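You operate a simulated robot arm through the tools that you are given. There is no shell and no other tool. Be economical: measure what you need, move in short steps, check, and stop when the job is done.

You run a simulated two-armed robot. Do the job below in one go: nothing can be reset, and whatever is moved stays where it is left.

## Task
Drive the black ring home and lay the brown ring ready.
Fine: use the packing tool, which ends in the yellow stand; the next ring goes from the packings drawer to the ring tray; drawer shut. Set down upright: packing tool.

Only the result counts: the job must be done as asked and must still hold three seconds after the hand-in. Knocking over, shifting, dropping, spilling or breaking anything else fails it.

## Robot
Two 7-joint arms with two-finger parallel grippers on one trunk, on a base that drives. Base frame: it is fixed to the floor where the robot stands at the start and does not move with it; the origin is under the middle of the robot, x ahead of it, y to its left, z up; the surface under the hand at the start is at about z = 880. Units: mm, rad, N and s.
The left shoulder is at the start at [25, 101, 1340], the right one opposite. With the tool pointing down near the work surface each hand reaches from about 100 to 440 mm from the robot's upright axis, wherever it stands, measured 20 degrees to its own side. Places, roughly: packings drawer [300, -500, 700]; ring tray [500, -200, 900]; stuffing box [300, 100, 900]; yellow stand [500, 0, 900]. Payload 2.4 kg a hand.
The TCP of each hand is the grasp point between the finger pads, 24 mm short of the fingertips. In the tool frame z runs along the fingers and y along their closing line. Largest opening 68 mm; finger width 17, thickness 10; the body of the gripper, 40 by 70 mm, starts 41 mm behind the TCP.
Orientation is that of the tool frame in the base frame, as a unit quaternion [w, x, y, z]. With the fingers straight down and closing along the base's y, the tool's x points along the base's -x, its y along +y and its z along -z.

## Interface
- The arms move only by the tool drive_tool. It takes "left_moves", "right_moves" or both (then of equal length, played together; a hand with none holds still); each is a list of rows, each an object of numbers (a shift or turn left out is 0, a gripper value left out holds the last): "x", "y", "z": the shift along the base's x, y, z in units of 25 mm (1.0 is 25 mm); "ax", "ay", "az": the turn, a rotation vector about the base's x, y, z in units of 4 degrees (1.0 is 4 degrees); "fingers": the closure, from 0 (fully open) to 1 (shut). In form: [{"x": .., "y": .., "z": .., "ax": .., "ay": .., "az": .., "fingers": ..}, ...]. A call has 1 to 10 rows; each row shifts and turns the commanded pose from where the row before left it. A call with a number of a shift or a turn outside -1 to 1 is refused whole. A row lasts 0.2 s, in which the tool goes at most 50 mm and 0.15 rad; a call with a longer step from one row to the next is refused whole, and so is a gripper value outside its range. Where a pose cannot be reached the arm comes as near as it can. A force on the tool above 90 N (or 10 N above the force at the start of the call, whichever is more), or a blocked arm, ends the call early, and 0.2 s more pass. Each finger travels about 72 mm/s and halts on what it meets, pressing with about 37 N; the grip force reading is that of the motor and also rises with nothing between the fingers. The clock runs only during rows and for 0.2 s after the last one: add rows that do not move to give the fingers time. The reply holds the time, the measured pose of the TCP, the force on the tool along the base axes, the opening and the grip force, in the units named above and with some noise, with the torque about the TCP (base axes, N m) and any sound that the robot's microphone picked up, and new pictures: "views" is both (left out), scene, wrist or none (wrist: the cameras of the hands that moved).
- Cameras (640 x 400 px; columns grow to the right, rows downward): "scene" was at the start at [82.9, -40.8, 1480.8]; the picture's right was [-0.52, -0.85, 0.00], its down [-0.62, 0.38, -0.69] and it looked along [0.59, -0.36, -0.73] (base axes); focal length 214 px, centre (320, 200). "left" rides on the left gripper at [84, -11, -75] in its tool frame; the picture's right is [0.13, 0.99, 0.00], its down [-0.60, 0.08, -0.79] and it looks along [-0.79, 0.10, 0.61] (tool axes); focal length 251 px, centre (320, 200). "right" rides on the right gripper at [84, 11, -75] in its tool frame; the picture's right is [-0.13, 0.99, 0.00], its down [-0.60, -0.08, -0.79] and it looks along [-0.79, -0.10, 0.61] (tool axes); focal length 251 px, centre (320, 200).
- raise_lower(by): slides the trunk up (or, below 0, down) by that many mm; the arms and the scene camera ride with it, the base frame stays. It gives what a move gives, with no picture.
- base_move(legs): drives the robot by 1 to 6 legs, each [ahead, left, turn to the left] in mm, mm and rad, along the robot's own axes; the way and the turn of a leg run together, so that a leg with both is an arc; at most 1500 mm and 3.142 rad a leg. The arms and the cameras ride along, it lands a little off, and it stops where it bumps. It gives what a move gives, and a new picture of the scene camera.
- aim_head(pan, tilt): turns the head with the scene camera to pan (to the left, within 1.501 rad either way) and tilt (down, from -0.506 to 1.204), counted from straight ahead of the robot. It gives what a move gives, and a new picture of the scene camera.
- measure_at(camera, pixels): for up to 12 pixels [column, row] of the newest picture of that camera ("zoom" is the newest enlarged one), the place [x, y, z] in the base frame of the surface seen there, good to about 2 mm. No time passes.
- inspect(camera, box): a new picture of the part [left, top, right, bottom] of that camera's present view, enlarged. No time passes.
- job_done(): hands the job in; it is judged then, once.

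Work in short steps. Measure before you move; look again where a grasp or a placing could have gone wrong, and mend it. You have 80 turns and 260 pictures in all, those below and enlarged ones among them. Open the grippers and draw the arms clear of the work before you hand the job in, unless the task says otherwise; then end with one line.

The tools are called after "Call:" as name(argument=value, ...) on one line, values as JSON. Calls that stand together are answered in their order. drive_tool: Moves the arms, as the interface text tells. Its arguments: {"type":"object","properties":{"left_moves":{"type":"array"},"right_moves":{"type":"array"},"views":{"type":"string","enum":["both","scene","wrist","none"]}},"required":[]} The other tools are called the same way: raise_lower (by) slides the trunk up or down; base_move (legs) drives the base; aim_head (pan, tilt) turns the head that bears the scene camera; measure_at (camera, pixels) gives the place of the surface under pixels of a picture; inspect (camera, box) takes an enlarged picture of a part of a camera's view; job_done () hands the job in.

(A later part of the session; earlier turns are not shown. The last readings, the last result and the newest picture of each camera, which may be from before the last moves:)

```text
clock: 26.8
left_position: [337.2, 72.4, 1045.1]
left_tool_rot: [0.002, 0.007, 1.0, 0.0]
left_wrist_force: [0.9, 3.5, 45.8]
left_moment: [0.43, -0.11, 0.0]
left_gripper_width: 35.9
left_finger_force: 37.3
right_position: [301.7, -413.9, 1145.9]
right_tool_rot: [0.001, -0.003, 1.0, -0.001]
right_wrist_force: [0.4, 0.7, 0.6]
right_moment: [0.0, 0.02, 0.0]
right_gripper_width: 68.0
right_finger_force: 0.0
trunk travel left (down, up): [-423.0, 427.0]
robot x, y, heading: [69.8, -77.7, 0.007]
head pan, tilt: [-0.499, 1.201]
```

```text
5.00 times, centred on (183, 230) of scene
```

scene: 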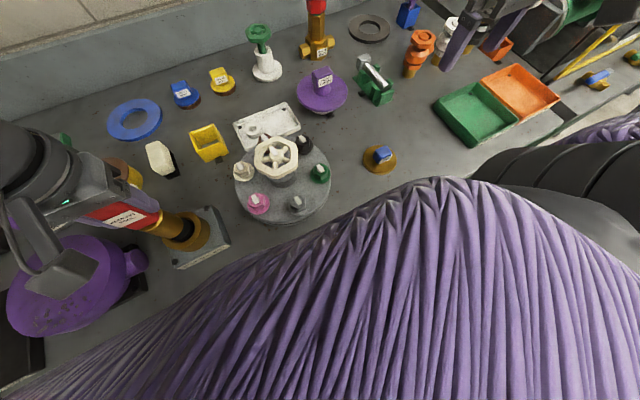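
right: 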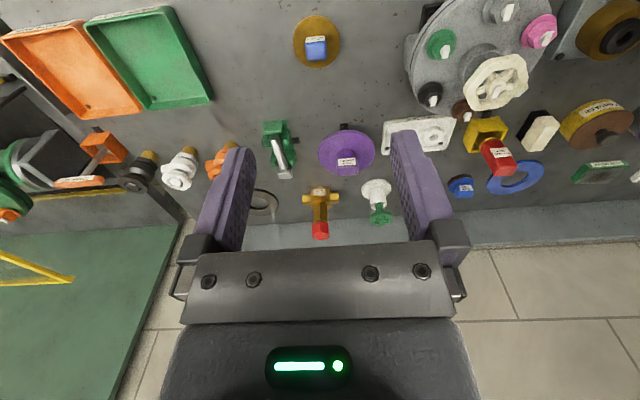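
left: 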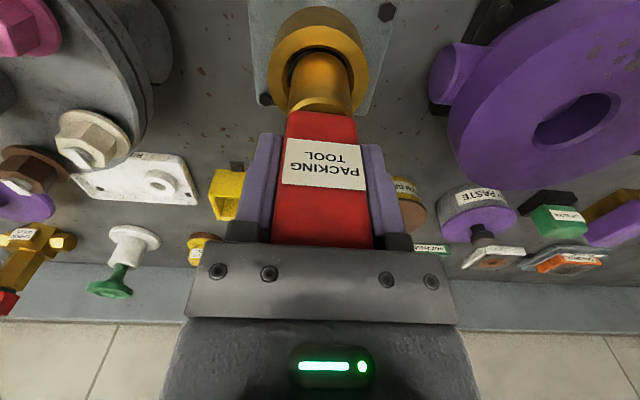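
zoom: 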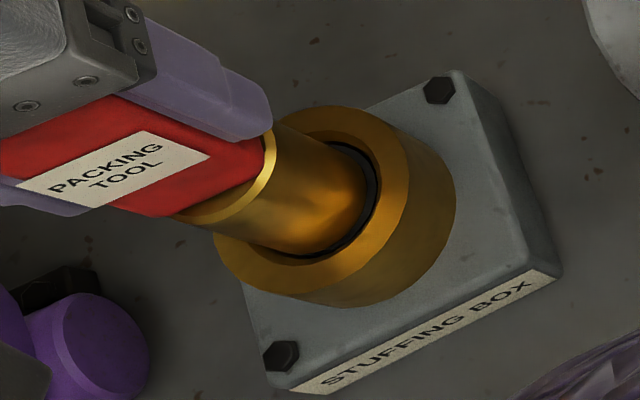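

The ring is sliding in at ~46 N. I keep pressing.

Call:
drive_tool(left_moves=[{"z": -0.15}, {"z": -0.15}, {"z": -0.15}, {"z": -0.15}, {"z": -0.15}, {"z": -0.15}, {}], views="wrist")

Call:
inspect(camera="scene", box=[125, 190, 241, 270])

```text
clock: 27.3
left_position: [337.3, 71.4, 1042.6]
left_tool_rot: [0.009, 0.007, 1.0, -0.001]
left_wrist_force: [-8.9, 2.6, 71.0]
left_moment: [0.4, 0.94, 0.03]
left_gripper_width: 36.0
left_finger_force: 37.3
right_position: [299.6, -413.8, 1145.7]
right_tool_rot: [0.001, -0.004, 1.0, 0.0]
right_wrist_force: [-0.7, 0.3, 0.7]
right_moment: [0.01, 0.0, 0.01]
right_gripper_width: 68.0
right_finger_force: 0.1
trunk travel left (down, up): [-423.0, 427.0]
robot x, y, heading: [70.0, -70.9, 0.001]
head pan, tilt: [-0.499, 1.201]
stopped in row 2 (left hand): the force on the tool passed its limit at 98 N (the readings are from after the stop); the commanded pose is now the measured one
```

left: 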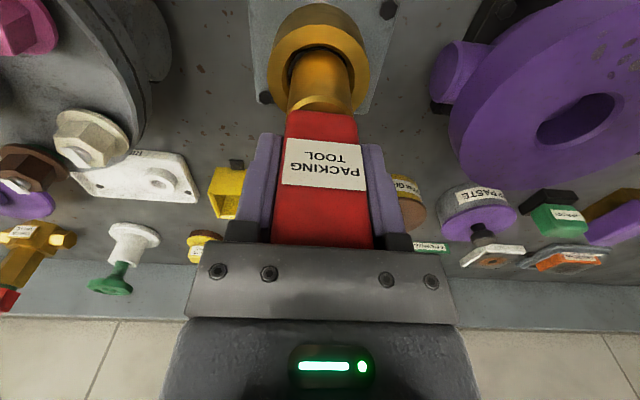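

```text
5.00 times, centred on (183, 230) of scene
```

zoom: 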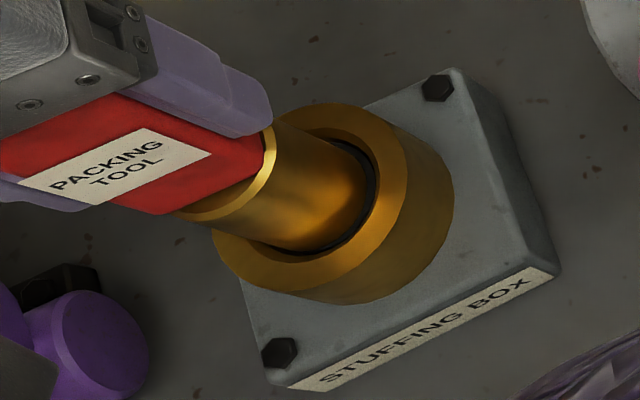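

The force jumped to 98 N at z≈1042: either home or jammed. I lift off and look at the ring.

Call:
drive_tool(left_moves=[{"z": 0.3}, {"z": 0.6}, {"z": 0.8}, {"z": 0.8, "x": 0.2}, {"x": 0.8}, {"x": 0.6}, {"x": 0.6}, {}], views="wrist")

Call:
inspect(camera="scene", box=[145, 200, 241, 260])

```text
clock: 29.1
left_position: [397.1, 72.7, 1102.8]
left_tool_rot: [0.004, 0.007, 1.0, -0.001]
left_wrist_force: [1.2, 0.8, -2.1]
left_moment: [0.02, 0.01, 0.02]
left_gripper_width: 35.7
left_finger_force: 37.2
right_position: [304.6, -413.8, 1142.9]
right_tool_rot: [0.001, -0.004, 1.0, -0.001]
right_wrist_force: [-0.2, -0.5, 0.2]
right_moment: [0.03, 0.01, 0.06]
right_gripper_width: 68.2
right_finger_force: 0.1
trunk travel left (down, up): [-423.0, 427.0]
robot x, y, heading: [69.2, -78.1, 0.007]
head pan, tilt: [-0.499, 1.201]
```

left: 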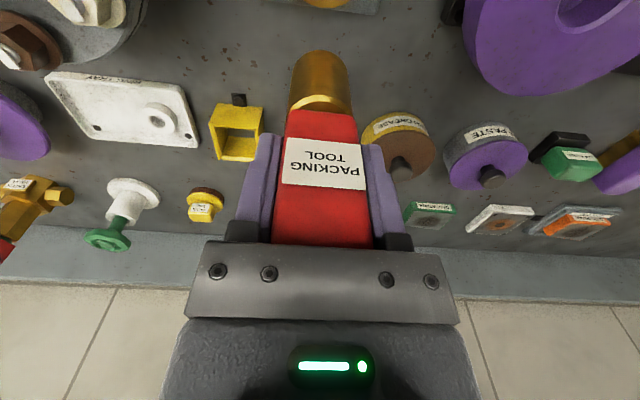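

```text
6.67 times, centred on (193, 230) of scene
```

zoom: 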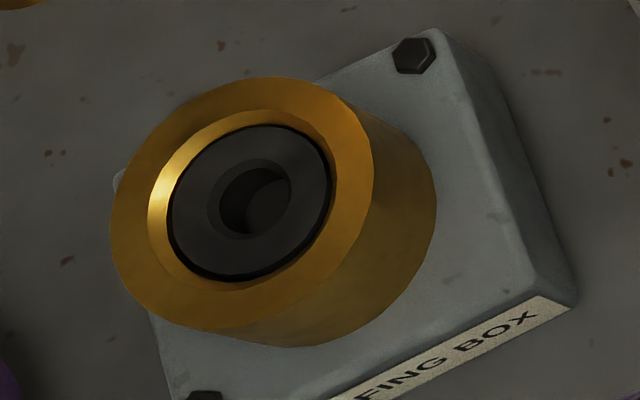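

The ring now lies flat below the rim. I measure its depth.

Call:
measure_at(camera="zoom", pixels=[[190, 200], [310, 190], [245, 145], [230, 262], [250, 210], [275, 200], [135, 200], [350, 160], [260, 95], [220, 300], [185, 150]])

Call:
inspect(camera="scene", box=[163, 216, 211, 246])

```text
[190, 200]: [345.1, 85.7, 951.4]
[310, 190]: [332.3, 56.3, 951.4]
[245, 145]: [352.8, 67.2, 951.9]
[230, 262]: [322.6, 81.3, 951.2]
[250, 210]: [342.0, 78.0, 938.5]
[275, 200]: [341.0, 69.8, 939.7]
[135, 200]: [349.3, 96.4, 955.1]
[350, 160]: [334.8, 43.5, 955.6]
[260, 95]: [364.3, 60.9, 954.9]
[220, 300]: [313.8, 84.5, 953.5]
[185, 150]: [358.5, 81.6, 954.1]
```

```text
13.33 times, centred on (187, 231) of scene
```

zoom: 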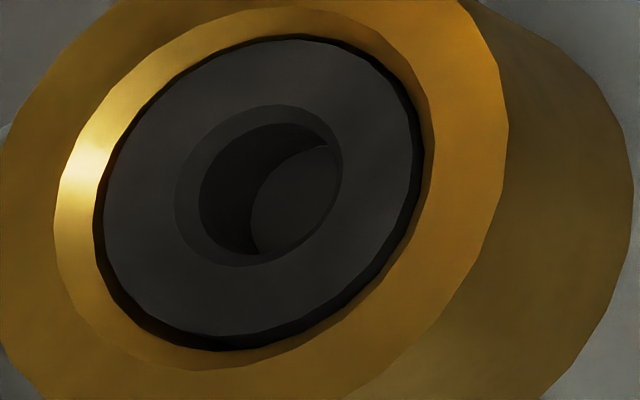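

The ring went 11 mm in, only 3 mm below the rim; the stop may have been the tool catching the chamfer (fx −9). I fit the ring's centre precisely with opposite points.

Call:
measure_at(camera="zoom", pixels=[[120, 207], [400, 167], [303, 55], [217, 319], [170, 100], [350, 274], [170, 230], [348, 142], [285, 98], [233, 275], [200, 60], [320, 314]])

Call:
measure_at(camera="left", pixels=[[320, 60], [300, 70], [338, 70], [296, 80], [344, 80], [320, 75], [292, 92], [348, 92], [320, 85]])

Call:
inspect(camera="left", box=[250, 30, 390, 130])

```text
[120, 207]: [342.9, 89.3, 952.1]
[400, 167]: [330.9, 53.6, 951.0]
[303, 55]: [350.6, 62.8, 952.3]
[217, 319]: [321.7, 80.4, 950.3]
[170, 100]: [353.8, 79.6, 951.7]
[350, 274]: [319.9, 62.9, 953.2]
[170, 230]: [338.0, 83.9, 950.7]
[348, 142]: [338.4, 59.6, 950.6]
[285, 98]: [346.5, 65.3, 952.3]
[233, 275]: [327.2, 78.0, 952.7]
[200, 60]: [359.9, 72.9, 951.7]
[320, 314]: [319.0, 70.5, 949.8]
```

```text
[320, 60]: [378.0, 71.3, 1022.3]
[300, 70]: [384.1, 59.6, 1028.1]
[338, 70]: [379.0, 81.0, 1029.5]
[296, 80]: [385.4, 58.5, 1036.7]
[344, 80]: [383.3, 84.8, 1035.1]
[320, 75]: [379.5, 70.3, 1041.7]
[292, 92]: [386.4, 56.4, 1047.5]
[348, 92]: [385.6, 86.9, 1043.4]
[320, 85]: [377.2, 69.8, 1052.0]
```

```text
4.00 times, centred on (320, 80) of left
```

zoom: 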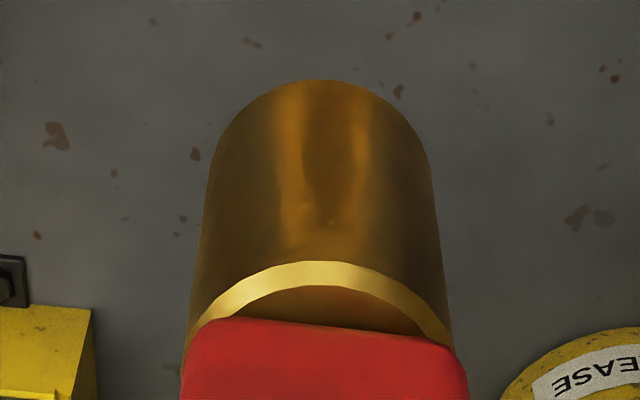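

Ring centre fits (337.0,71.5); the tool axis sits ~(-1,-0.8) from the TCP. I go back over it at TCP (338,72.3) with the small tilt taken out, and stop just above the ring.

Call:
drive_tool(left_moves=[{"x": -0.6, "ay": 0.1}, {"x": -0.9}, {"x": -0.86}, {"z": -0.8}, {"z": -0.8}, {"z": -0.4}, {}], views="none")

Call:
inspect(camera="scene", box=[135, 195, 231, 255])

Call:
inspect(camera="left", box=[250, 0, 390, 120])

```text
clock: 30.7
left_position: [335.3, 71.5, 1054.3]
left_tool_rot: [0.001, 0.007, 1.0, 0.0]
left_wrist_force: [-0.8, 0.3, -2.6]
left_moment: [0.03, 0.01, 0.02]
left_gripper_width: 35.8
left_finger_force: 37.1
right_position: [302.8, -412.3, 1143.1]
right_tool_rot: [0.0, -0.004, 1.0, -0.001]
right_wrist_force: [0.4, 0.1, 0.1]
right_moment: [-0.01, 0.03, -0.01]
right_gripper_width: 68.1
right_finger_force: 0.0
trunk travel left (down, up): [-423.0, 427.0]
robot x, y, heading: [71.7, -75.6, 0.006]
head pan, tilt: [-0.499, 1.201]
```

```text
6.67 times, centred on (183, 225) of scene
```

zoom: 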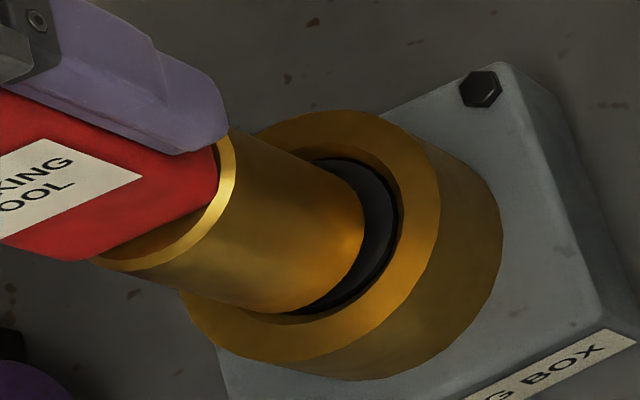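

```text
3.33 times, centred on (320, 60) of left
```

zoom: 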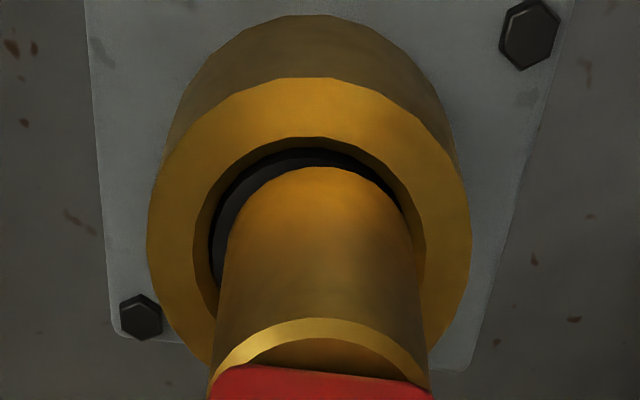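

In the wrist zoom the tool (centre col ~320) sits about 10 px right of the bore (col ~310), i.e. ~2 mm too far in +y. I measure directly.

Call:
measure_at(camera="zoom", pixels=[[232, 250], [408, 250], [320, 180], [250, 205], [395, 205], [320, 230], [160, 240], [460, 240], [205, 240], [418, 240], [300, 82], [300, 132]])

Call:
measure_at(camera="scene", pixels=[[185, 236], [186, 226], [179, 239], [184, 221], [175, 225], [170, 238], [178, 215], [182, 232]])

```text
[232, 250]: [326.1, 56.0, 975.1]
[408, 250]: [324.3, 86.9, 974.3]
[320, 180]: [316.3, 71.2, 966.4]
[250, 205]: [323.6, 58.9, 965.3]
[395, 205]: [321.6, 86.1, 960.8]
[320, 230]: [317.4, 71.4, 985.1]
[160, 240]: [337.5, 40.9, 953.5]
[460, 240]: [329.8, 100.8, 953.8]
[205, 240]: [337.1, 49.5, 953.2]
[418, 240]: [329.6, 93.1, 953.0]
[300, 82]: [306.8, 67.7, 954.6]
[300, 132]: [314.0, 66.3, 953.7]
```

```text
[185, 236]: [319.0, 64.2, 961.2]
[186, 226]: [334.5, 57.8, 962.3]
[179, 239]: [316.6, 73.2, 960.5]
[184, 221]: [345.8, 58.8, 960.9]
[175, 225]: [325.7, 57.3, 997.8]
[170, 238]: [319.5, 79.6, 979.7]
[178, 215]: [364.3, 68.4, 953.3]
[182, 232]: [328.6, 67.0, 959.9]
```

Tool axis ≈ (335,71.4) vs ring (337,71.5): only x is ~1.5 mm short. I correct it and press slowly.

Call:
drive_tool(left_moves=[{"x": 0.07}, {"z": -0.15}, {"z": -0.12}, {"z": -0.06}, {"z": -0.06}, {"z": -0.06}, {"z": -0.06}, {}], views="none")

```text
clock: 32.5
left_position: [335.4, 71.7, 1042.5]
left_tool_rot: [0.005, 0.006, 1.0, -0.001]
left_wrist_force: [2.9, 3.6, 83.6]
left_moment: [0.55, -0.48, 0.01]
left_gripper_width: 35.7
left_finger_force: 36.9
right_position: [301.3, -414.0, 1144.4]
right_tool_rot: [0.002, -0.004, 1.0, 0.0]
right_wrist_force: [0.4, 0.2, -0.2]
right_moment: [-0.01, -0.02, 0.01]
right_gripper_width: 68.1
right_finger_force: 0.1
trunk travel left (down, up): [-423.0, 427.0]
robot x, y, heading: [70.2, -77.4, 0.002]
head pan, tilt: [-0.499, 1.201]
```

It stops again at exactly the same height (1042.5), now at 84 N and well aligned. I push a last bit to confirm it does not give.

Call:
drive_tool(left_moves=[{"z": -0.04}, {"z": -0.04}, {"z": -0.04}, {}], views="none")

Call:
inspect(camera="scene", box=[125, 185, 241, 265])

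```text
clock: 32.9
left_position: [336.7, 72.4, 1043.8]
left_tool_rot: [0.01, 0.005, 1.0, -0.002]
left_wrist_force: [-6.7, 2.3, 69.1]
left_moment: [0.41, 0.58, -0.02]
left_gripper_width: 35.8
left_finger_force: 36.8
right_position: [300.6, -414.5, 1145.4]
right_tool_rot: [0.001, -0.004, 1.0, 0.0]
right_wrist_force: [0.4, 0.3, 0.1]
right_moment: [-0.02, 0.02, 0.02]
right_gripper_width: 67.9
right_finger_force: 0.1
trunk travel left (down, up): [-423.0, 427.0]
robot x, y, heading: [68.5, -73.9, 0.008]
head pan, tilt: [-0.499, 1.201]
stopped in row 2 (left hand): the force on the tool passed its limit at 96 N (the readings are from after the stop); the commanded pose is now the measured one
```

```text
5.00 times, centred on (183, 225) of scene
```

zoom: 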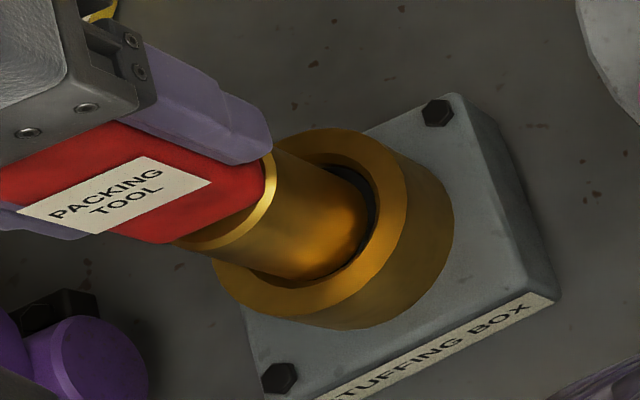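

Hard stop confirmed with the ring unmoved: home. I lift the tool out and carry it back above the yellow stand.

Call:
drive_tool(left_moves=[{"z": 0.3}, {"z": 0.6}, {"z": 0.8, "ay": 0.2}, {"z": 0.5}, {"x": 0.9, "y": -0.4}, {"x": 0.9, "y": -0.4}, {"x": 0.9, "y": -0.4}, {"x": 0.9, "y": -0.4}, {"x": 0.5, "y": -0.4}, {}], views="none")

Call:
drive_tool(left_moves=[{"x": 0.9, "y": -0.4}, {"x": 0.9, "y": -0.4}, {"x": 0.9, "y": -0.4}, {"x": 0.6, "y": -0.3}, {}])

Call:
inspect(camera="scene", box=[145, 200, 241, 260])

Call:
inspect(camera="left", box=[250, 0, 390, 120])

```text
clock: 35.1
left_position: [441.7, 23.3, 1095.0]
left_tool_rot: [-0.002, 0.005, 1.0, -0.001]
left_wrist_force: [-0.6, 0.6, -2.6]
left_moment: [-0.05, 0.01, -0.02]
left_gripper_width: 35.9
left_finger_force: 37.1
right_position: [304.0, -412.9, 1145.0]
right_tool_rot: [0.0, -0.003, 1.0, -0.001]
right_wrist_force: [-0.1, -0.5, 0.8]
right_moment: [0.03, 0.03, 0.01]
right_gripper_width: 68.1
right_finger_force: 0.0
trunk travel left (down, up): [-423.0, 427.0]
robot x, y, heading: [67.1, -76.8, 0.002]
head pan, tilt: [-0.499, 1.201]
```

```text
clock: 36.3
left_position: [523.0, -13.7, 1093.7]
left_tool_rot: [-0.001, 0.006, 1.0, -0.001]
left_wrist_force: [0.3, 0.3, -2.8]
left_moment: [-0.01, 0.01, -0.04]
left_gripper_width: 35.7
left_finger_force: 36.7
right_position: [303.3, -412.8, 1145.5]
right_tool_rot: [0.0, -0.003, 1.0, -0.001]
right_wrist_force: [-0.2, 0.1, -0.1]
right_moment: [0.02, 0.0, 0.06]
right_gripper_width: 68.0
right_finger_force: 0.1
trunk travel left (down, up): [-423.0, 427.0]
robot x, y, heading: [66.2, -77.5, 0.006]
head pan, tilt: [-0.499, 1.201]
```

scene: 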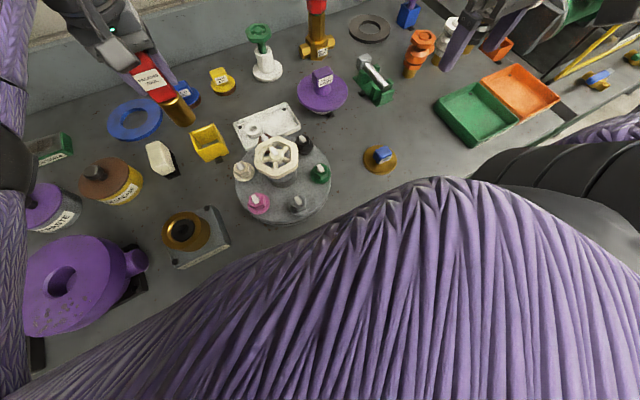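
left: 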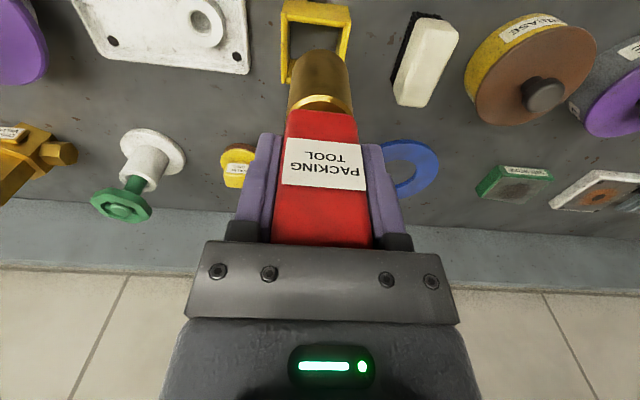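

```text
6.67 times, centred on (193, 230) of scene
```

zoom: 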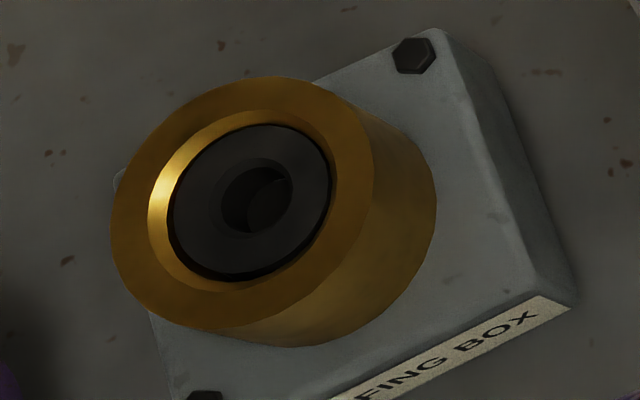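

```text
3.33 times, centred on (320, 60) of left
```

zoom: 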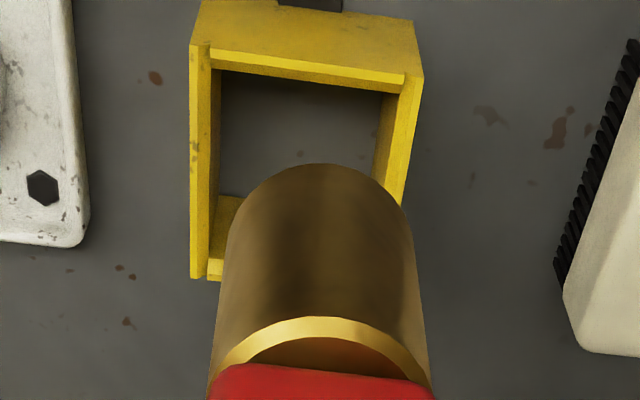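

The ring looks flush and home. I measure the stand's top edges (wrist zoom) for the return, and the tool end.

Call:
measure_at(camera="zoom", pixels=[[200, 60], [412, 85], [300, 65], [200, 200], [395, 200], [215, 270], [210, 75], [395, 90], [320, 180], [240, 220], [398, 220], [193, 260]])

Call:
measure_at(camera="scene", pixels=[[192, 131], [216, 125], [201, 160], [227, 152], [209, 128], [197, 145], [222, 140], [214, 156], [184, 229], [192, 233]])

Call:
inspect(camera="scene", box=[150, 85, 246, 175])

```text
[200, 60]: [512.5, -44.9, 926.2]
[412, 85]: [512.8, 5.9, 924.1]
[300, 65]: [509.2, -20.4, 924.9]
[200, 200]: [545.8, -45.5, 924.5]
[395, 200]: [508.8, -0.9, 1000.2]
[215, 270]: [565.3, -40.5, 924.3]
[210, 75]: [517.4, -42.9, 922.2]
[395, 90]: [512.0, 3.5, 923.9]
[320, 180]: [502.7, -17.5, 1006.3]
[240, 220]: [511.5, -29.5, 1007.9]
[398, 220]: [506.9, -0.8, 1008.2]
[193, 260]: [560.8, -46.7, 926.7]
```

```text
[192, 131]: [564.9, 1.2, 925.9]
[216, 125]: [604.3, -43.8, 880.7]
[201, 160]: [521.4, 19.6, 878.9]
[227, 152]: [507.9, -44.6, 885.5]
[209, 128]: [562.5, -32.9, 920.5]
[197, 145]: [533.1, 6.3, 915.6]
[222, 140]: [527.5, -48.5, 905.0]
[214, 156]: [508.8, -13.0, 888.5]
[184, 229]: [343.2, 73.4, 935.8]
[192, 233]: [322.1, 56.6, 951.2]
```

```text
4.44 times, centred on (198, 130) of scene
```

zoom: 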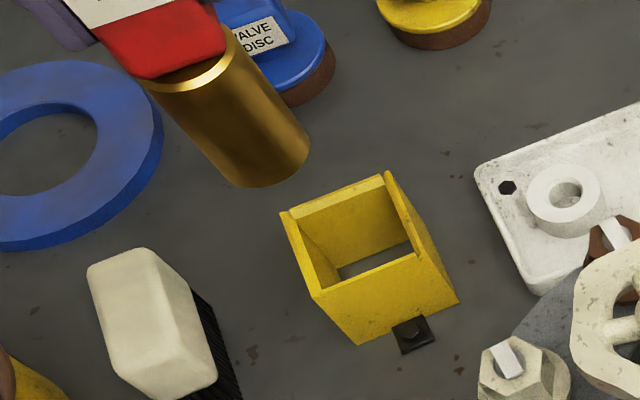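

Stand outer spans x 508–567, y −47..+6, so its centre is (537.5,−20); tool axis now ≈(520.7,−13.6). I shift +16.8/−6.3 and lower to just above the rim to check.

Call:
drive_tool(left_moves=[{"x": 0.6, "y": -0.2}, {"x": 0.07, "y": -0.05}, {"z": -0.8}, {"z": -0.8}, {"z": -0.7}, {}], views="none")

Call:
inspect(camera="scene", box=[150, 85, 246, 175])

Call:
inspect(camera="left", box=[250, 0, 390, 120])

```text
clock: 37.7
left_position: [539.5, -22.2, 1035.9]
left_tool_rot: [-0.002, 0.006, 1.0, -0.001]
left_wrist_force: [0.3, -0.3, -2.8]
left_moment: [-0.02, 0.04, -0.03]
left_gripper_width: 36.0
left_finger_force: 36.9
right_position: [303.9, -412.9, 1144.5]
right_tool_rot: [0.0, -0.004, 1.0, -0.001]
right_wrist_force: [0.0, -0.5, 1.2]
right_moment: [0.01, -0.01, 0.02]
right_gripper_width: 68.2
right_finger_force: 0.1
trunk travel left (down, up): [-423.0, 427.0]
robot x, y, heading: [65.0, -73.9, 0.003]
head pan, tilt: [-0.499, 1.201]
```

```text
4.44 times, centred on (198, 130) of scene
```

zoom: 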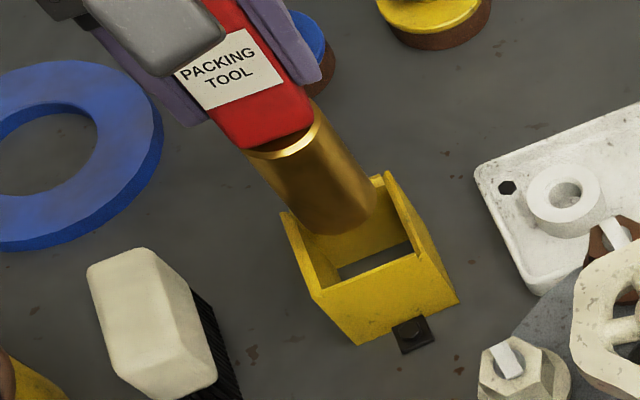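

```text
3.33 times, centred on (320, 60) of left
```

zoom: 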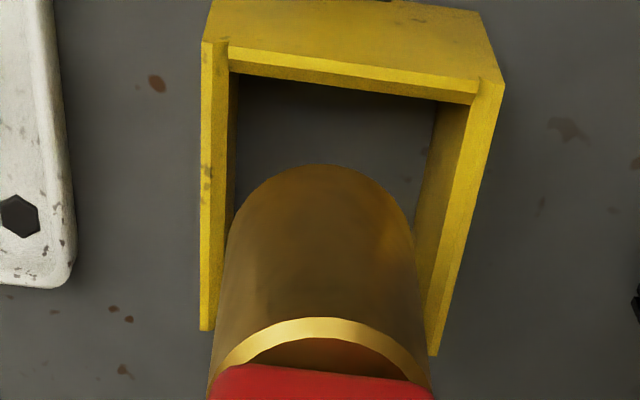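

I measure tool-end and stand edges once more at this close range.

Call:
measure_at(camera="zoom", pixels=[[320, 180], [235, 225], [408, 225], [255, 195], [390, 195], [214, 150], [208, 250], [487, 150], [450, 250], [350, 70], [475, 92], [225, 60]])

```text
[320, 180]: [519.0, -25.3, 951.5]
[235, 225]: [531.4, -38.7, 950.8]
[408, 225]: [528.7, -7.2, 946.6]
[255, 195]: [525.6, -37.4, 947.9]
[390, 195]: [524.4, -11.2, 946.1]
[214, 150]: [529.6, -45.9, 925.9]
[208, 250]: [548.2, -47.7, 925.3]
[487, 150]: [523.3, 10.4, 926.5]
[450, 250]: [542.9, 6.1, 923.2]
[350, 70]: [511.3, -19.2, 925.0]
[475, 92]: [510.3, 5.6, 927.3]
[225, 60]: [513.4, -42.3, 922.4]
```

Tool axis ≈(537,−23), stand centre y ≈−19.5. I shift +3.3 mm in y and lower gently.

Call:
drive_tool(left_moves=[{"y": 0.13}, {"z": -0.6}, {"z": -0.6}, {"z": -0.5}, {"z": -0.2}, {"z": -0.15}, {"z": -0.15}, {}], views="wrist")

```text
clock: 39.5
left_position: [539.1, -15.8, 982.2]
left_tool_rot: [-0.004, 0.005, 1.0, -0.001]
left_wrist_force: [0.3, -0.3, -3.2]
left_moment: [-0.01, -0.04, 0.0]
left_gripper_width: 35.9
left_finger_force: 37.1
right_position: [303.9, -413.4, 1144.3]
right_tool_rot: [-0.001, -0.004, 1.0, -0.001]
right_wrist_force: [0.4, 0.1, 0.2]
right_moment: [0.0, -0.01, -0.02]
right_gripper_width: 67.9
right_finger_force: 0.0
trunk travel left (down, up): [-423.0, 427.0]
robot x, y, heading: [70.0, -76.9, 0.009]
head pan, tilt: [-0.499, 1.201]
```

left: 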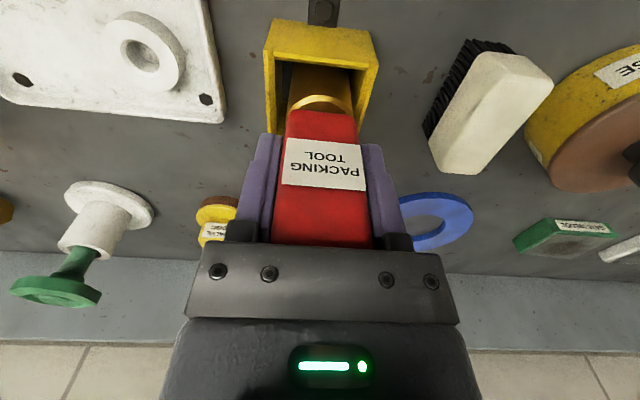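

It is in the stand without contact so far. I lower in small steps until it touches the bottom.

Call:
drive_tool(left_moves=[{"z": -0.1}, {"z": -0.1}, {"z": -0.06}, {}], views="none")

```text
clock: 40.5
left_position: [539.7, -17.7, 977.1]
left_tool_rot: [-0.003, 0.006, 1.0, -0.002]
left_wrist_force: [-0.8, 0.0, -2.7]
left_moment: [-0.05, -0.02, -0.01]
left_gripper_width: 35.8
left_finger_force: 37.6
right_position: [303.2, -413.1, 1144.9]
right_tool_rot: [0.0, -0.004, 1.0, -0.001]
right_wrist_force: [-0.2, 0.4, -0.9]
right_moment: [-0.01, 0.0, -0.01]
right_gripper_width: 68.2
right_finger_force: 0.0
trunk travel left (down, up): [-423.0, 427.0]
robot x, y, heading: [64.0, -78.8, -0.001]
head pan, tilt: [-0.499, 1.201]
```

Call:
drive_tool(left_moves=[{"z": -0.06}, {"z": -0.05}, {"z": -0.05}, {}], views="none")

```text
clock: 41.5
left_position: [539.9, -18.2, 974.2]
left_tool_rot: [-0.001, 0.005, 1.0, -0.001]
left_wrist_force: [1.2, 2.9, 11.0]
left_moment: [0.3, -0.39, 0.03]
left_gripper_width: 35.9
left_finger_force: 37.2
right_position: [302.2, -413.3, 1145.2]
right_tool_rot: [-0.001, -0.003, 1.0, -0.001]
right_wrist_force: [-0.2, 0.7, -0.4]
right_moment: [0.01, 0.01, -0.02]
right_gripper_width: 67.9
right_finger_force: 0.0
trunk travel left (down, up): [-423.0, 427.0]
robot x, y, heading: [72.7, -79.2, 0.009]
head pan, tilt: [-0.499, 1.201]
```

The upward force of 11 N shows it standing on the bottom. I release and rise.

Call:
drive_tool(left_moves=[{"z": 0.03}, {"fingers": 0.2}, {"fingers": 0}, {"fingers": 0}, {"z": 0.6}, {"z": 0.9}, {"z": 0.9}, {"z": 0.9}, {"z": 0.9}, {"z": 0.9}])

Call:
inspect(camera="scene", box=[150, 85, 246, 175])

```text
clock: 43.7
left_position: [540.2, -19.4, 1102.4]
left_tool_rot: [-0.001, 0.006, 1.0, -0.002]
left_wrist_force: [-0.5, -0.6, 0.2]
left_moment: [0.0, -0.02, 0.01]
left_gripper_width: 68.2
left_finger_force: 0.1
right_position: [303.6, -413.8, 1145.1]
right_tool_rot: [0.0, -0.004, 1.0, -0.001]
right_wrist_force: [-0.3, -0.1, -0.5]
right_moment: [0.01, 0.0, -0.02]
right_gripper_width: 68.0
right_finger_force: 0.0
trunk travel left (down, up): [-423.0, 427.0]
robot x, y, heading: [69.3, -73.5, 0.006]
head pan, tilt: [-0.499, 1.201]
```

scene: 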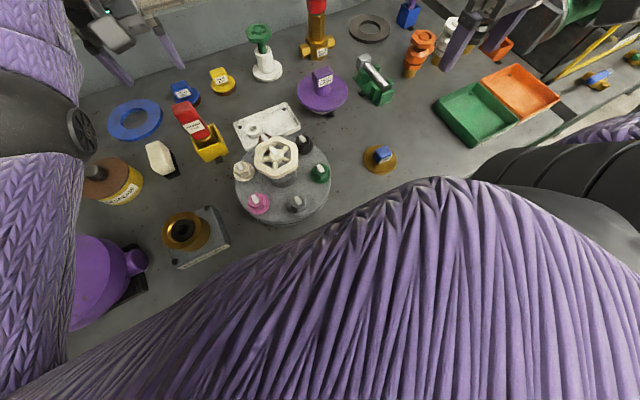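
left: 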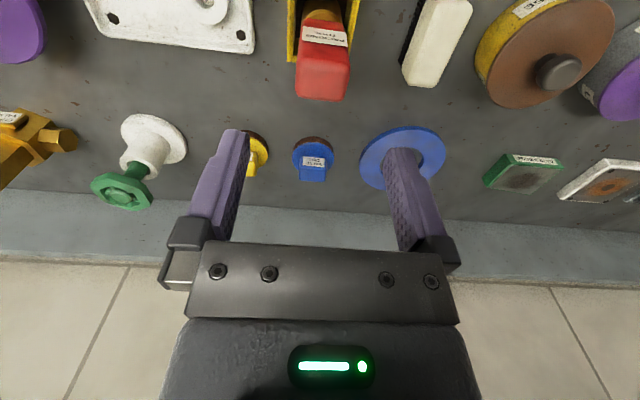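

```text
4.44 times, centred on (198, 130) of scene
```

zoom: 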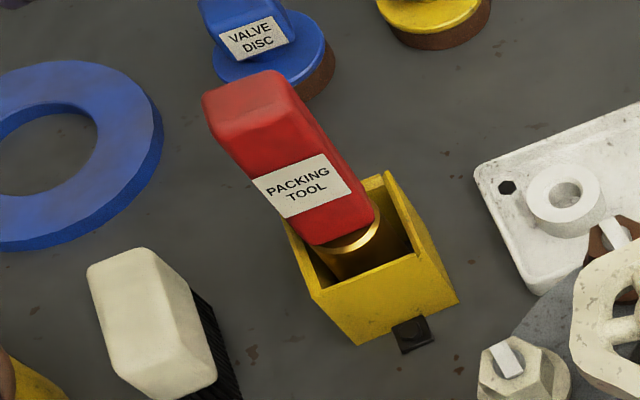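

The packing tool is back upright in its stand. Next the drawer: I first draw the left hand back high, near the body, before driving away.

Call:
drive_tool(left_moves=[{"z": 1, "x": -0.5}, {"z": 1, "x": -1}, {"z": 0.5, "x": -1}, {"x": -1}, {"x": -1}, {"x": -1}, {"x": -1}, {"x": -1}, {"x": -1}, {"x": -1}], views="none")

Call:
base_move(legs=[[-220, 0, 0], [0, -270, 0]])

Call:
aim_head(pan=-0.35, tilt=0.95)

```text
clock: 45.9
left_position: [301.9, -17.8, 1163.7]
left_tool_rot: [-0.002, 0.006, 1.0, -0.001]
left_wrist_force: [0.6, 0.8, -0.3]
left_moment: [0.0, -0.03, 0.01]
left_gripper_width: 68.1
left_finger_force: 0.0
right_position: [302.9, -412.6, 1143.4]
right_tool_rot: [-0.001, -0.003, 1.0, -0.001]
right_wrist_force: [-0.3, 0.3, -0.6]
right_moment: [0.02, 0.03, 0.02]
right_gripper_width: 68.1
right_finger_force: 0.1
trunk travel left (down, up): [-423.0, 427.0]
robot x, y, heading: [70.9, -74.5, 0.009]
head pan, tilt: [-0.499, 1.201]
```

```text
clock: 49.1
left_position: [80.2, -290.7, 1163.6]
left_tool_rot: [-0.002, 0.011, 1.0, -0.001]
left_wrist_force: [-0.2, 0.4, 0.0]
left_moment: [0.03, 0.01, 0.02]
left_gripper_width: 68.2
left_finger_force: 0.0
right_position: [76.9, -686.4, 1144.8]
right_tool_rot: [-0.001, 0.002, 1.0, -0.001]
right_wrist_force: [-0.4, -0.5, -0.4]
right_moment: [0.01, 0.02, -0.01]
right_gripper_width: 68.1
right_finger_force: 0.2
trunk travel left (down, up): [-423.0, 427.0]
robot x, y, heading: [-153.8, -345.4, -0.006]
head pan, tilt: [-0.499, 1.201]
```

scene: 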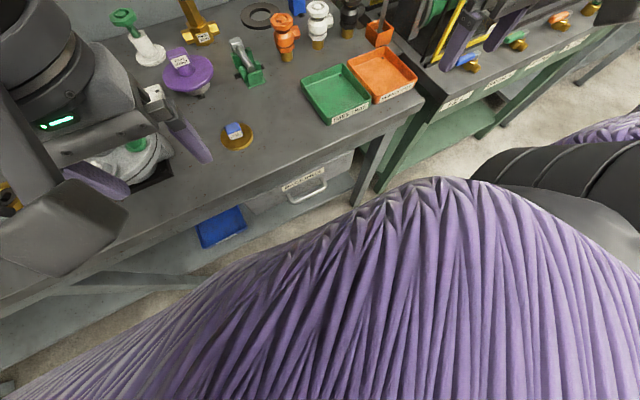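

```text
clock: 49.9
left_position: [81.1, -289.5, 1162.9]
left_tool_rot: [-0.001, 0.011, 1.0, -0.001]
left_wrist_force: [0.1, -0.4, 0.1]
left_moment: [0.0, 0.01, 0.01]
left_gripper_width: 68.1
left_finger_force: 0.0
right_position: [77.3, -685.3, 1144.6]
right_tool_rot: [0.0, 0.002, 1.0, 0.0]
right_wrist_force: [0.2, -1.4, -0.4]
right_moment: [0.01, 0.03, 0.0]
right_gripper_width: 68.0
right_finger_force: 0.1
trunk travel left (down, up): [-423.0, 427.0]
robot x, y, heading: [-149.4, -346.1, -0.004]
head pan, tilt: [-0.351, 0.949]
```

scene: 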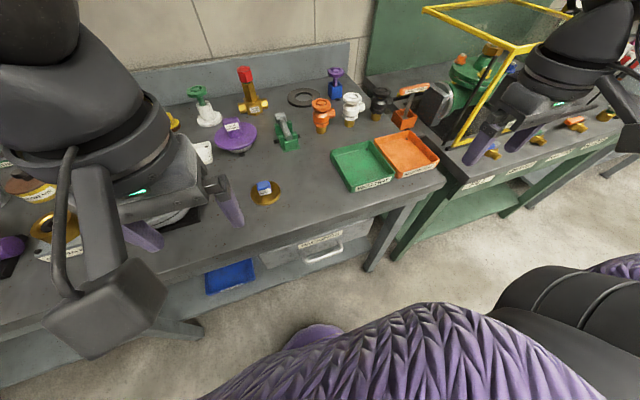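

The "packings" drawer front and its handle are visible around (320,250). I measure them, enlarged.

Call:
inspect(camera="scene", box=[250, 200, 400, 294])

Call:
measure_at(camera="scene", pixels=[[305, 263], [324, 258], [342, 250], [306, 255], [340, 243], [320, 240], [300, 247], [345, 228], [270, 262], [362, 222], [300, 226], [340, 214]])

```text
4.26 times, centred on (325, 247) of scene
```

zoom: 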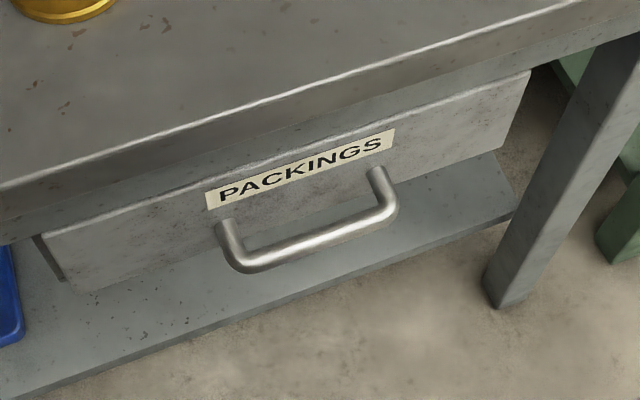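

```text
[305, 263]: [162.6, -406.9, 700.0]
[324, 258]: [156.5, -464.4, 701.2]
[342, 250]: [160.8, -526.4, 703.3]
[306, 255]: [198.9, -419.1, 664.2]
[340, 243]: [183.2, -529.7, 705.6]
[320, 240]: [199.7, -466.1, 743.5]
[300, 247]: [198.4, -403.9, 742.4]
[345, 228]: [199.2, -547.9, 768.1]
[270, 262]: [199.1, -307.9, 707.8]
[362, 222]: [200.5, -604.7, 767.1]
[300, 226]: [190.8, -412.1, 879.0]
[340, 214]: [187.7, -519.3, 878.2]
```

Handle bar lies at x≈164, y −405..−530, z≈701; drawer front x≈199.5; bench edge x≈188. I plan to hook the bar with the closed right fingers, leaning the hand ~15°. First lower the trunk (both hands are clear of the bench).

Call:
raise_lower(by=-200)

Call:
drive_tool(right_moves=[{"y": 1, "fingers": 1, "ay": -0.8}, {"y": 1, "fingers": 1, "ay": -0.8}, {"y": 1, "ay": -0.8}, {"y": 1, "ay": -0.8}, {"y": 1, "ay": -0.6}, {"y": 1}, {"y": 1}, {"y": 1}, {"y": 0.7}, {}])

```text
clock: 52.1
left_position: [80.2, -289.7, 964.1]
left_tool_rot: [-0.001, 0.011, 1.0, -0.003]
left_wrist_force: [0.6, 0.6, 0.3]
left_moment: [-0.02, 0.02, 0.05]
left_gripper_width: 67.8
left_finger_force: 0.1
right_position: [81.2, -685.4, 939.7]
right_tool_rot: [-0.011, 0.002, 1.0, -0.001]
right_wrist_force: [-0.2, 0.9, 0.0]
right_moment: [-0.01, 0.0, -0.04]
right_gripper_width: 68.3
right_finger_force: 0.0
trunk travel left (down, up): [-223.0, 627.0]
robot x, y, heading: [-158.1, -347.9, -0.001]
head pan, tilt: [-0.351, 0.949]
```

```text
clock: 54.3
left_position: [80.9, -290.1, 963.0]
left_tool_rot: [-0.002, 0.012, 1.0, -0.001]
left_wrist_force: [-0.5, 1.0, 0.8]
left_moment: [0.01, 0.02, -0.01]
left_gripper_width: 68.0
left_finger_force: 0.1
right_position: [103.1, -476.7, 954.5]
right_tool_rot: [0.122, 0.002, 0.992, -0.001]
right_wrist_force: [0.2, -0.5, 0.3]
right_moment: [0.0, 0.0, -0.02]
right_gripper_width: 0.3
right_finger_force: 23.7
right hand out of reach, approached as far as the arm can: row 4, 5, 6
trunk travel left (down, up): [-223.0, 627.0]
robot x, y, heading: [-156.5, -345.0, -0.007]
head pan, tilt: [-0.351, 0.949]
```

scene: 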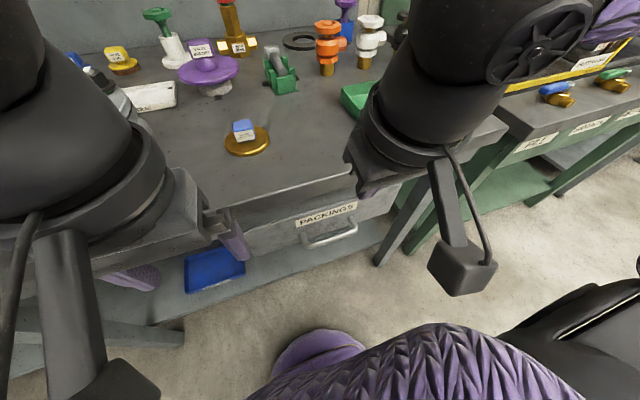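
right: 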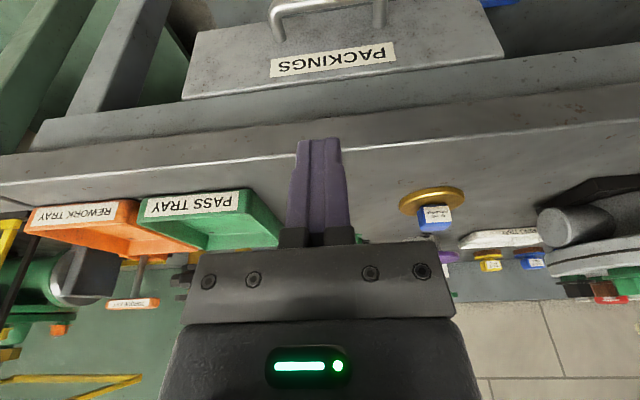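

The hand leans 14° and is in front of the bench at (103,−477). I lowered the trunk more than needed; I raise it 100 and bring the hand down in front of the drawer.

Call:
raise_lower(by=100)

Call:
drive_tool(right_moves=[{"z": -1}, {"z": -1}, {"z": -1}, {"z": -1}, {"z": -1}, {"z": -1}, {"z": -1}, {"z": -1}, {"z": -1}, {"z": -1}], views="wrist")

```text
clock: 55.6
left_position: [80.2, -290.7, 1063.0]
left_tool_rot: [-0.002, 0.011, 1.0, -0.002]
left_wrist_force: [-0.2, -0.1, -0.6]
left_moment: [-0.01, 0.0, 0.03]
left_gripper_width: 68.0
left_finger_force: 0.0
right_position: [102.5, -476.2, 1054.1]
right_tool_rot: [0.122, 0.002, 0.993, -0.001]
right_wrist_force: [0.5, -0.2, 0.4]
right_moment: [0.01, -0.05, 0.01]
right_gripper_width: 0.1
right_finger_force: 23.6
trunk travel left (down, up): [-323.0, 527.0]
robot x, y, heading: [-154.6, -349.1, -0.002]
head pan, tilt: [-0.351, 0.949]
```

```text
clock: 57.8
left_position: [79.0, -289.8, 1064.8]
left_tool_rot: [-0.002, 0.012, 1.0, -0.002]
left_wrist_force: [0.0, 0.1, 0.6]
left_moment: [0.02, -0.01, 0.01]
left_gripper_width: 68.2
left_finger_force: 0.0
right_position: [121.1, -485.3, 820.1]
right_tool_rot: [0.122, 0.002, 0.993, -0.001]
right_wrist_force: [-0.5, 0.2, 1.6]
right_moment: [0.0, 0.0, 0.01]
right_gripper_width: 0.1
right_finger_force: 23.5
right hand out of reach, approached as far as the arm can: row 2, 3, 4, 10
trunk travel left (down, up): [-323.0, 527.0]
robot x, y, heading: [-155.4, -345.7, -0.003]
head pan, tilt: [-0.351, 0.949]
```

right: 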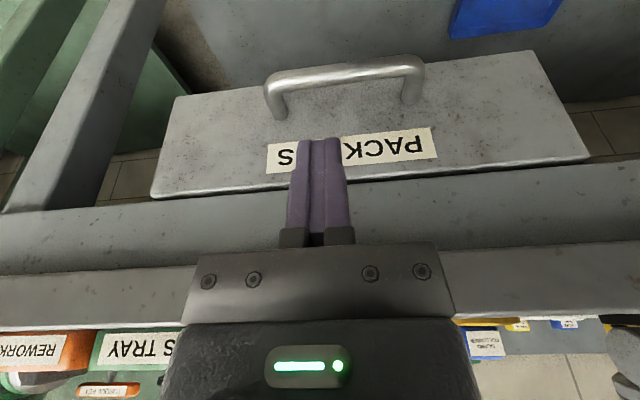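

The hand drifted to (121,−485,820), still clear of everything. I lower the trunk 65 mm to bring the fingertips just above bar height, then measure the bar.

Call:
raise_lower(by=-65)

Call:
inspect(camera="right", box=[220, 0, 460, 180])

```text
clock: 58.8
left_position: [80.4, -289.6, 997.6]
left_tool_rot: [-0.001, 0.01, 1.0, -0.002]
left_wrist_force: [0.6, 0.0, 0.3]
left_moment: [-0.02, -0.01, 0.02]
left_gripper_width: 67.7
left_finger_force: 0.0
right_position: [121.2, -483.5, 756.0]
right_tool_rot: [0.122, 0.002, 0.993, -0.001]
right_wrist_force: [0.5, 0.3, 0.1]
right_moment: [-0.05, 0.02, 0.02]
right_gripper_width: 0.0
right_finger_force: 23.5
trunk travel left (down, up): [-258.0, 592.0]
robot x, y, heading: [-154.2, -343.6, -0.004]
head pan, tilt: [-0.351, 0.949]
```

```text
2.22 times, centred on (340, 90) of right
```

zoom: 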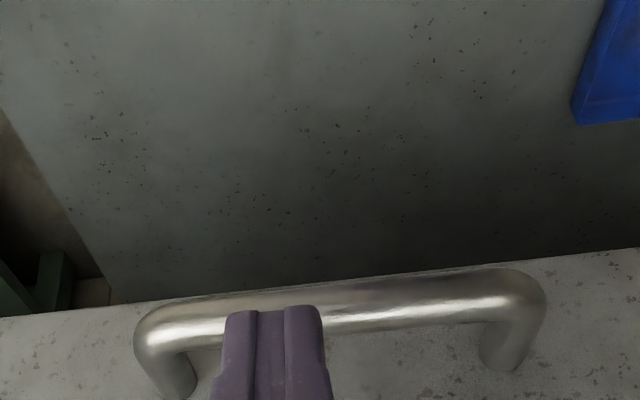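

Call:
measure_at(camera="zoom", pixels=[[400, 280], [400, 295], [400, 312], [400, 322], [400, 340], [200, 305], [200, 325], [200, 342], [160, 330], [520, 300]])

Call:
measure_at(camera="zoom", pixels=[[275, 330], [275, 312], [235, 315], [310, 310], [400, 270], [450, 310]])

```text
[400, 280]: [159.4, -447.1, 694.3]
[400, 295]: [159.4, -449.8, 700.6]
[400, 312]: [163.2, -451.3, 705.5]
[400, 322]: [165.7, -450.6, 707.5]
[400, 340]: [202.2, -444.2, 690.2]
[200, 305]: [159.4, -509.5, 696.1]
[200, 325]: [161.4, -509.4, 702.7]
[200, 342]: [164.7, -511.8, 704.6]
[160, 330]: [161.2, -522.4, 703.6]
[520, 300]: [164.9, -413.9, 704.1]
```

```text
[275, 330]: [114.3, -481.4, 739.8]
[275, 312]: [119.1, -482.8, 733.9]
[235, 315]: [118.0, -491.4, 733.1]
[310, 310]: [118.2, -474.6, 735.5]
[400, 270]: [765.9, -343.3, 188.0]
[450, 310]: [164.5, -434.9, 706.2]
```

Bar centre is (166.5, y, 699.5), dia ~15, gap behind only 26 mm — too tight for a hook under the bench lip. Better: a real grip with the hand leaned ~60° forward and rolled 90°, so the fingers close above and below the bar. I turn the hand in free space first.

Call:
drive_tool(right_moves=[{"x": -0.5, "ax": 0.254, "ay": -0.5, "az": -0.947, "fingers": 0.5}, {"x": -0.5, "ax": 0.286, "ay": -0.5, "az": -0.937}, {"ax": 0.319, "ay": -0.5, "az": -0.927}, {"ax": 0.351, "ay": -0.5, "az": -0.915}, {"ax": 0.383, "ay": -0.5, "az": -0.903}, {"ax": 0.415, "ay": -0.5, "az": -0.888}, {"ax": 0.445, "ay": -0.5, "az": -0.873}, {"ax": 0.475, "ay": -0.5, "az": -0.858}, {"ax": 0.505, "ay": -0.5, "az": -0.84}, {"ax": 0.534, "ay": -0.5, "az": -0.822}], views="none")

Call:
drive_tool(right_moves=[{"ax": 0.563, "ay": -0.5, "az": -0.803}, {"ax": 0.59, "ay": -0.5, "az": -0.783}, {"ax": 0.616, "ay": -0.5, "az": -0.761}, {"ax": 0.643, "ay": -0.5, "az": -0.74}, {"ax": 0.668, "ay": -0.5, "az": -0.716}, {"ax": 0.693, "ay": -0.5, "az": -0.693}, {"ax": 0.716, "ay": -0.5, "az": -0.668}, {"ax": 0.74, "ay": -0.5, "az": -0.643}, {"ax": 0.761, "ay": -0.5, "az": -0.616}, {"ax": 0.783, "ay": -0.5, "az": -0.59}], views="none")

Call:
drive_tool(right_moves=[{"ax": 0.803, "ay": -0.5, "az": -0.563}, {"ax": 0.822, "ay": -0.5, "az": -0.534}, {"ax": 0.84, "ay": -0.5, "az": -0.505}, {}], views="both")

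```text
clock: 61.0
left_position: [79.9, -289.7, 999.8]
left_tool_rot: [-0.002, 0.011, 1.0, -0.002]
left_wrist_force: [0.6, 0.4, -0.4]
left_moment: [0.02, -0.01, 0.0]
left_gripper_width: 67.9
left_finger_force: 0.1
right_position: [134.1, -508.4, 770.0]
right_tool_rot: [0.275, 0.323, 0.9, 0.099]
right_wrist_force: [-0.3, 0.6, 0.0]
right_moment: [0.0, 0.0, -0.03]
right_gripper_width: 33.8
right_finger_force: 0.1
right hand out of reach, approached as far as the arm can: row 2, 3, 4, 5, 6, 7, 8, 9, 10
trunk travel left (down, up): [-258.0, 592.0]
robot x, y, heading: [-154.3, -345.8, -0.007]
head pan, tilt: [-0.351, 0.949]
```

```text
clock: 63.2
left_position: [81.3, -289.8, 997.9]
left_tool_rot: [-0.002, 0.011, 1.0, -0.002]
left_wrist_force: [-0.3, -0.2, 0.4]
left_moment: [0.01, 0.04, -0.03]
left_gripper_width: 68.1
left_finger_force: 0.0
right_position: [165.3, -586.6, 825.2]
right_tool_rot: [0.35, 0.564, 0.69, 0.287]
right_wrist_force: [-1.7, 3.2, -4.9]
right_moment: [-0.01, 0.06, 0.06]
right_gripper_width: 30.9
right_finger_force: 0.0
right hand out of reach, approached as far as the arm can: row 1, 2, 3, 4, 5, 6, 7, 8, 9, 10
trunk travel left (down, up): [-258.0, 592.0]
robot x, y, heading: [-153.5, -342.4, -0.011]
head pan, tilt: [-0.351, 0.949]
```

```text
clock: 64.2
left_position: [81.2, -289.0, 998.4]
left_tool_rot: [-0.003, 0.011, 1.0, -0.001]
left_wrist_force: [0.4, -0.8, -0.6]
left_moment: [-0.01, 0.04, -0.02]
left_gripper_width: 68.0
left_finger_force: 0.1
right_position: [163.6, -590.2, 825.7]
right_tool_rot: [0.352, 0.615, 0.611, 0.354]
right_wrist_force: [-3.5, 3.8, -5.0]
right_moment: [-0.08, 0.11, 0.14]
right_gripper_width: 29.2
right_finger_force: 0.1
right hand out of reach, approached as far as the arm can: row 1
trunk travel left (down, up): [-258.0, 592.0]
robot x, y, heading: [-158.5, -348.5, -0.007]
head pan, tilt: [-0.351, 0.949]
```

scene: 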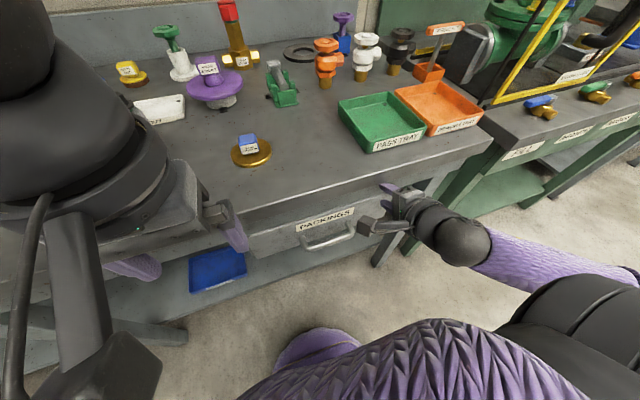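
right: 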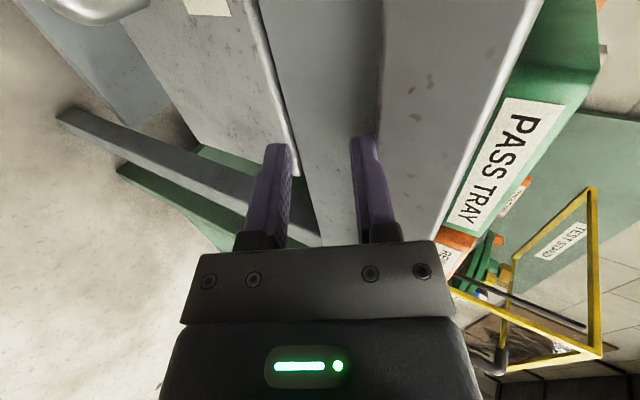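

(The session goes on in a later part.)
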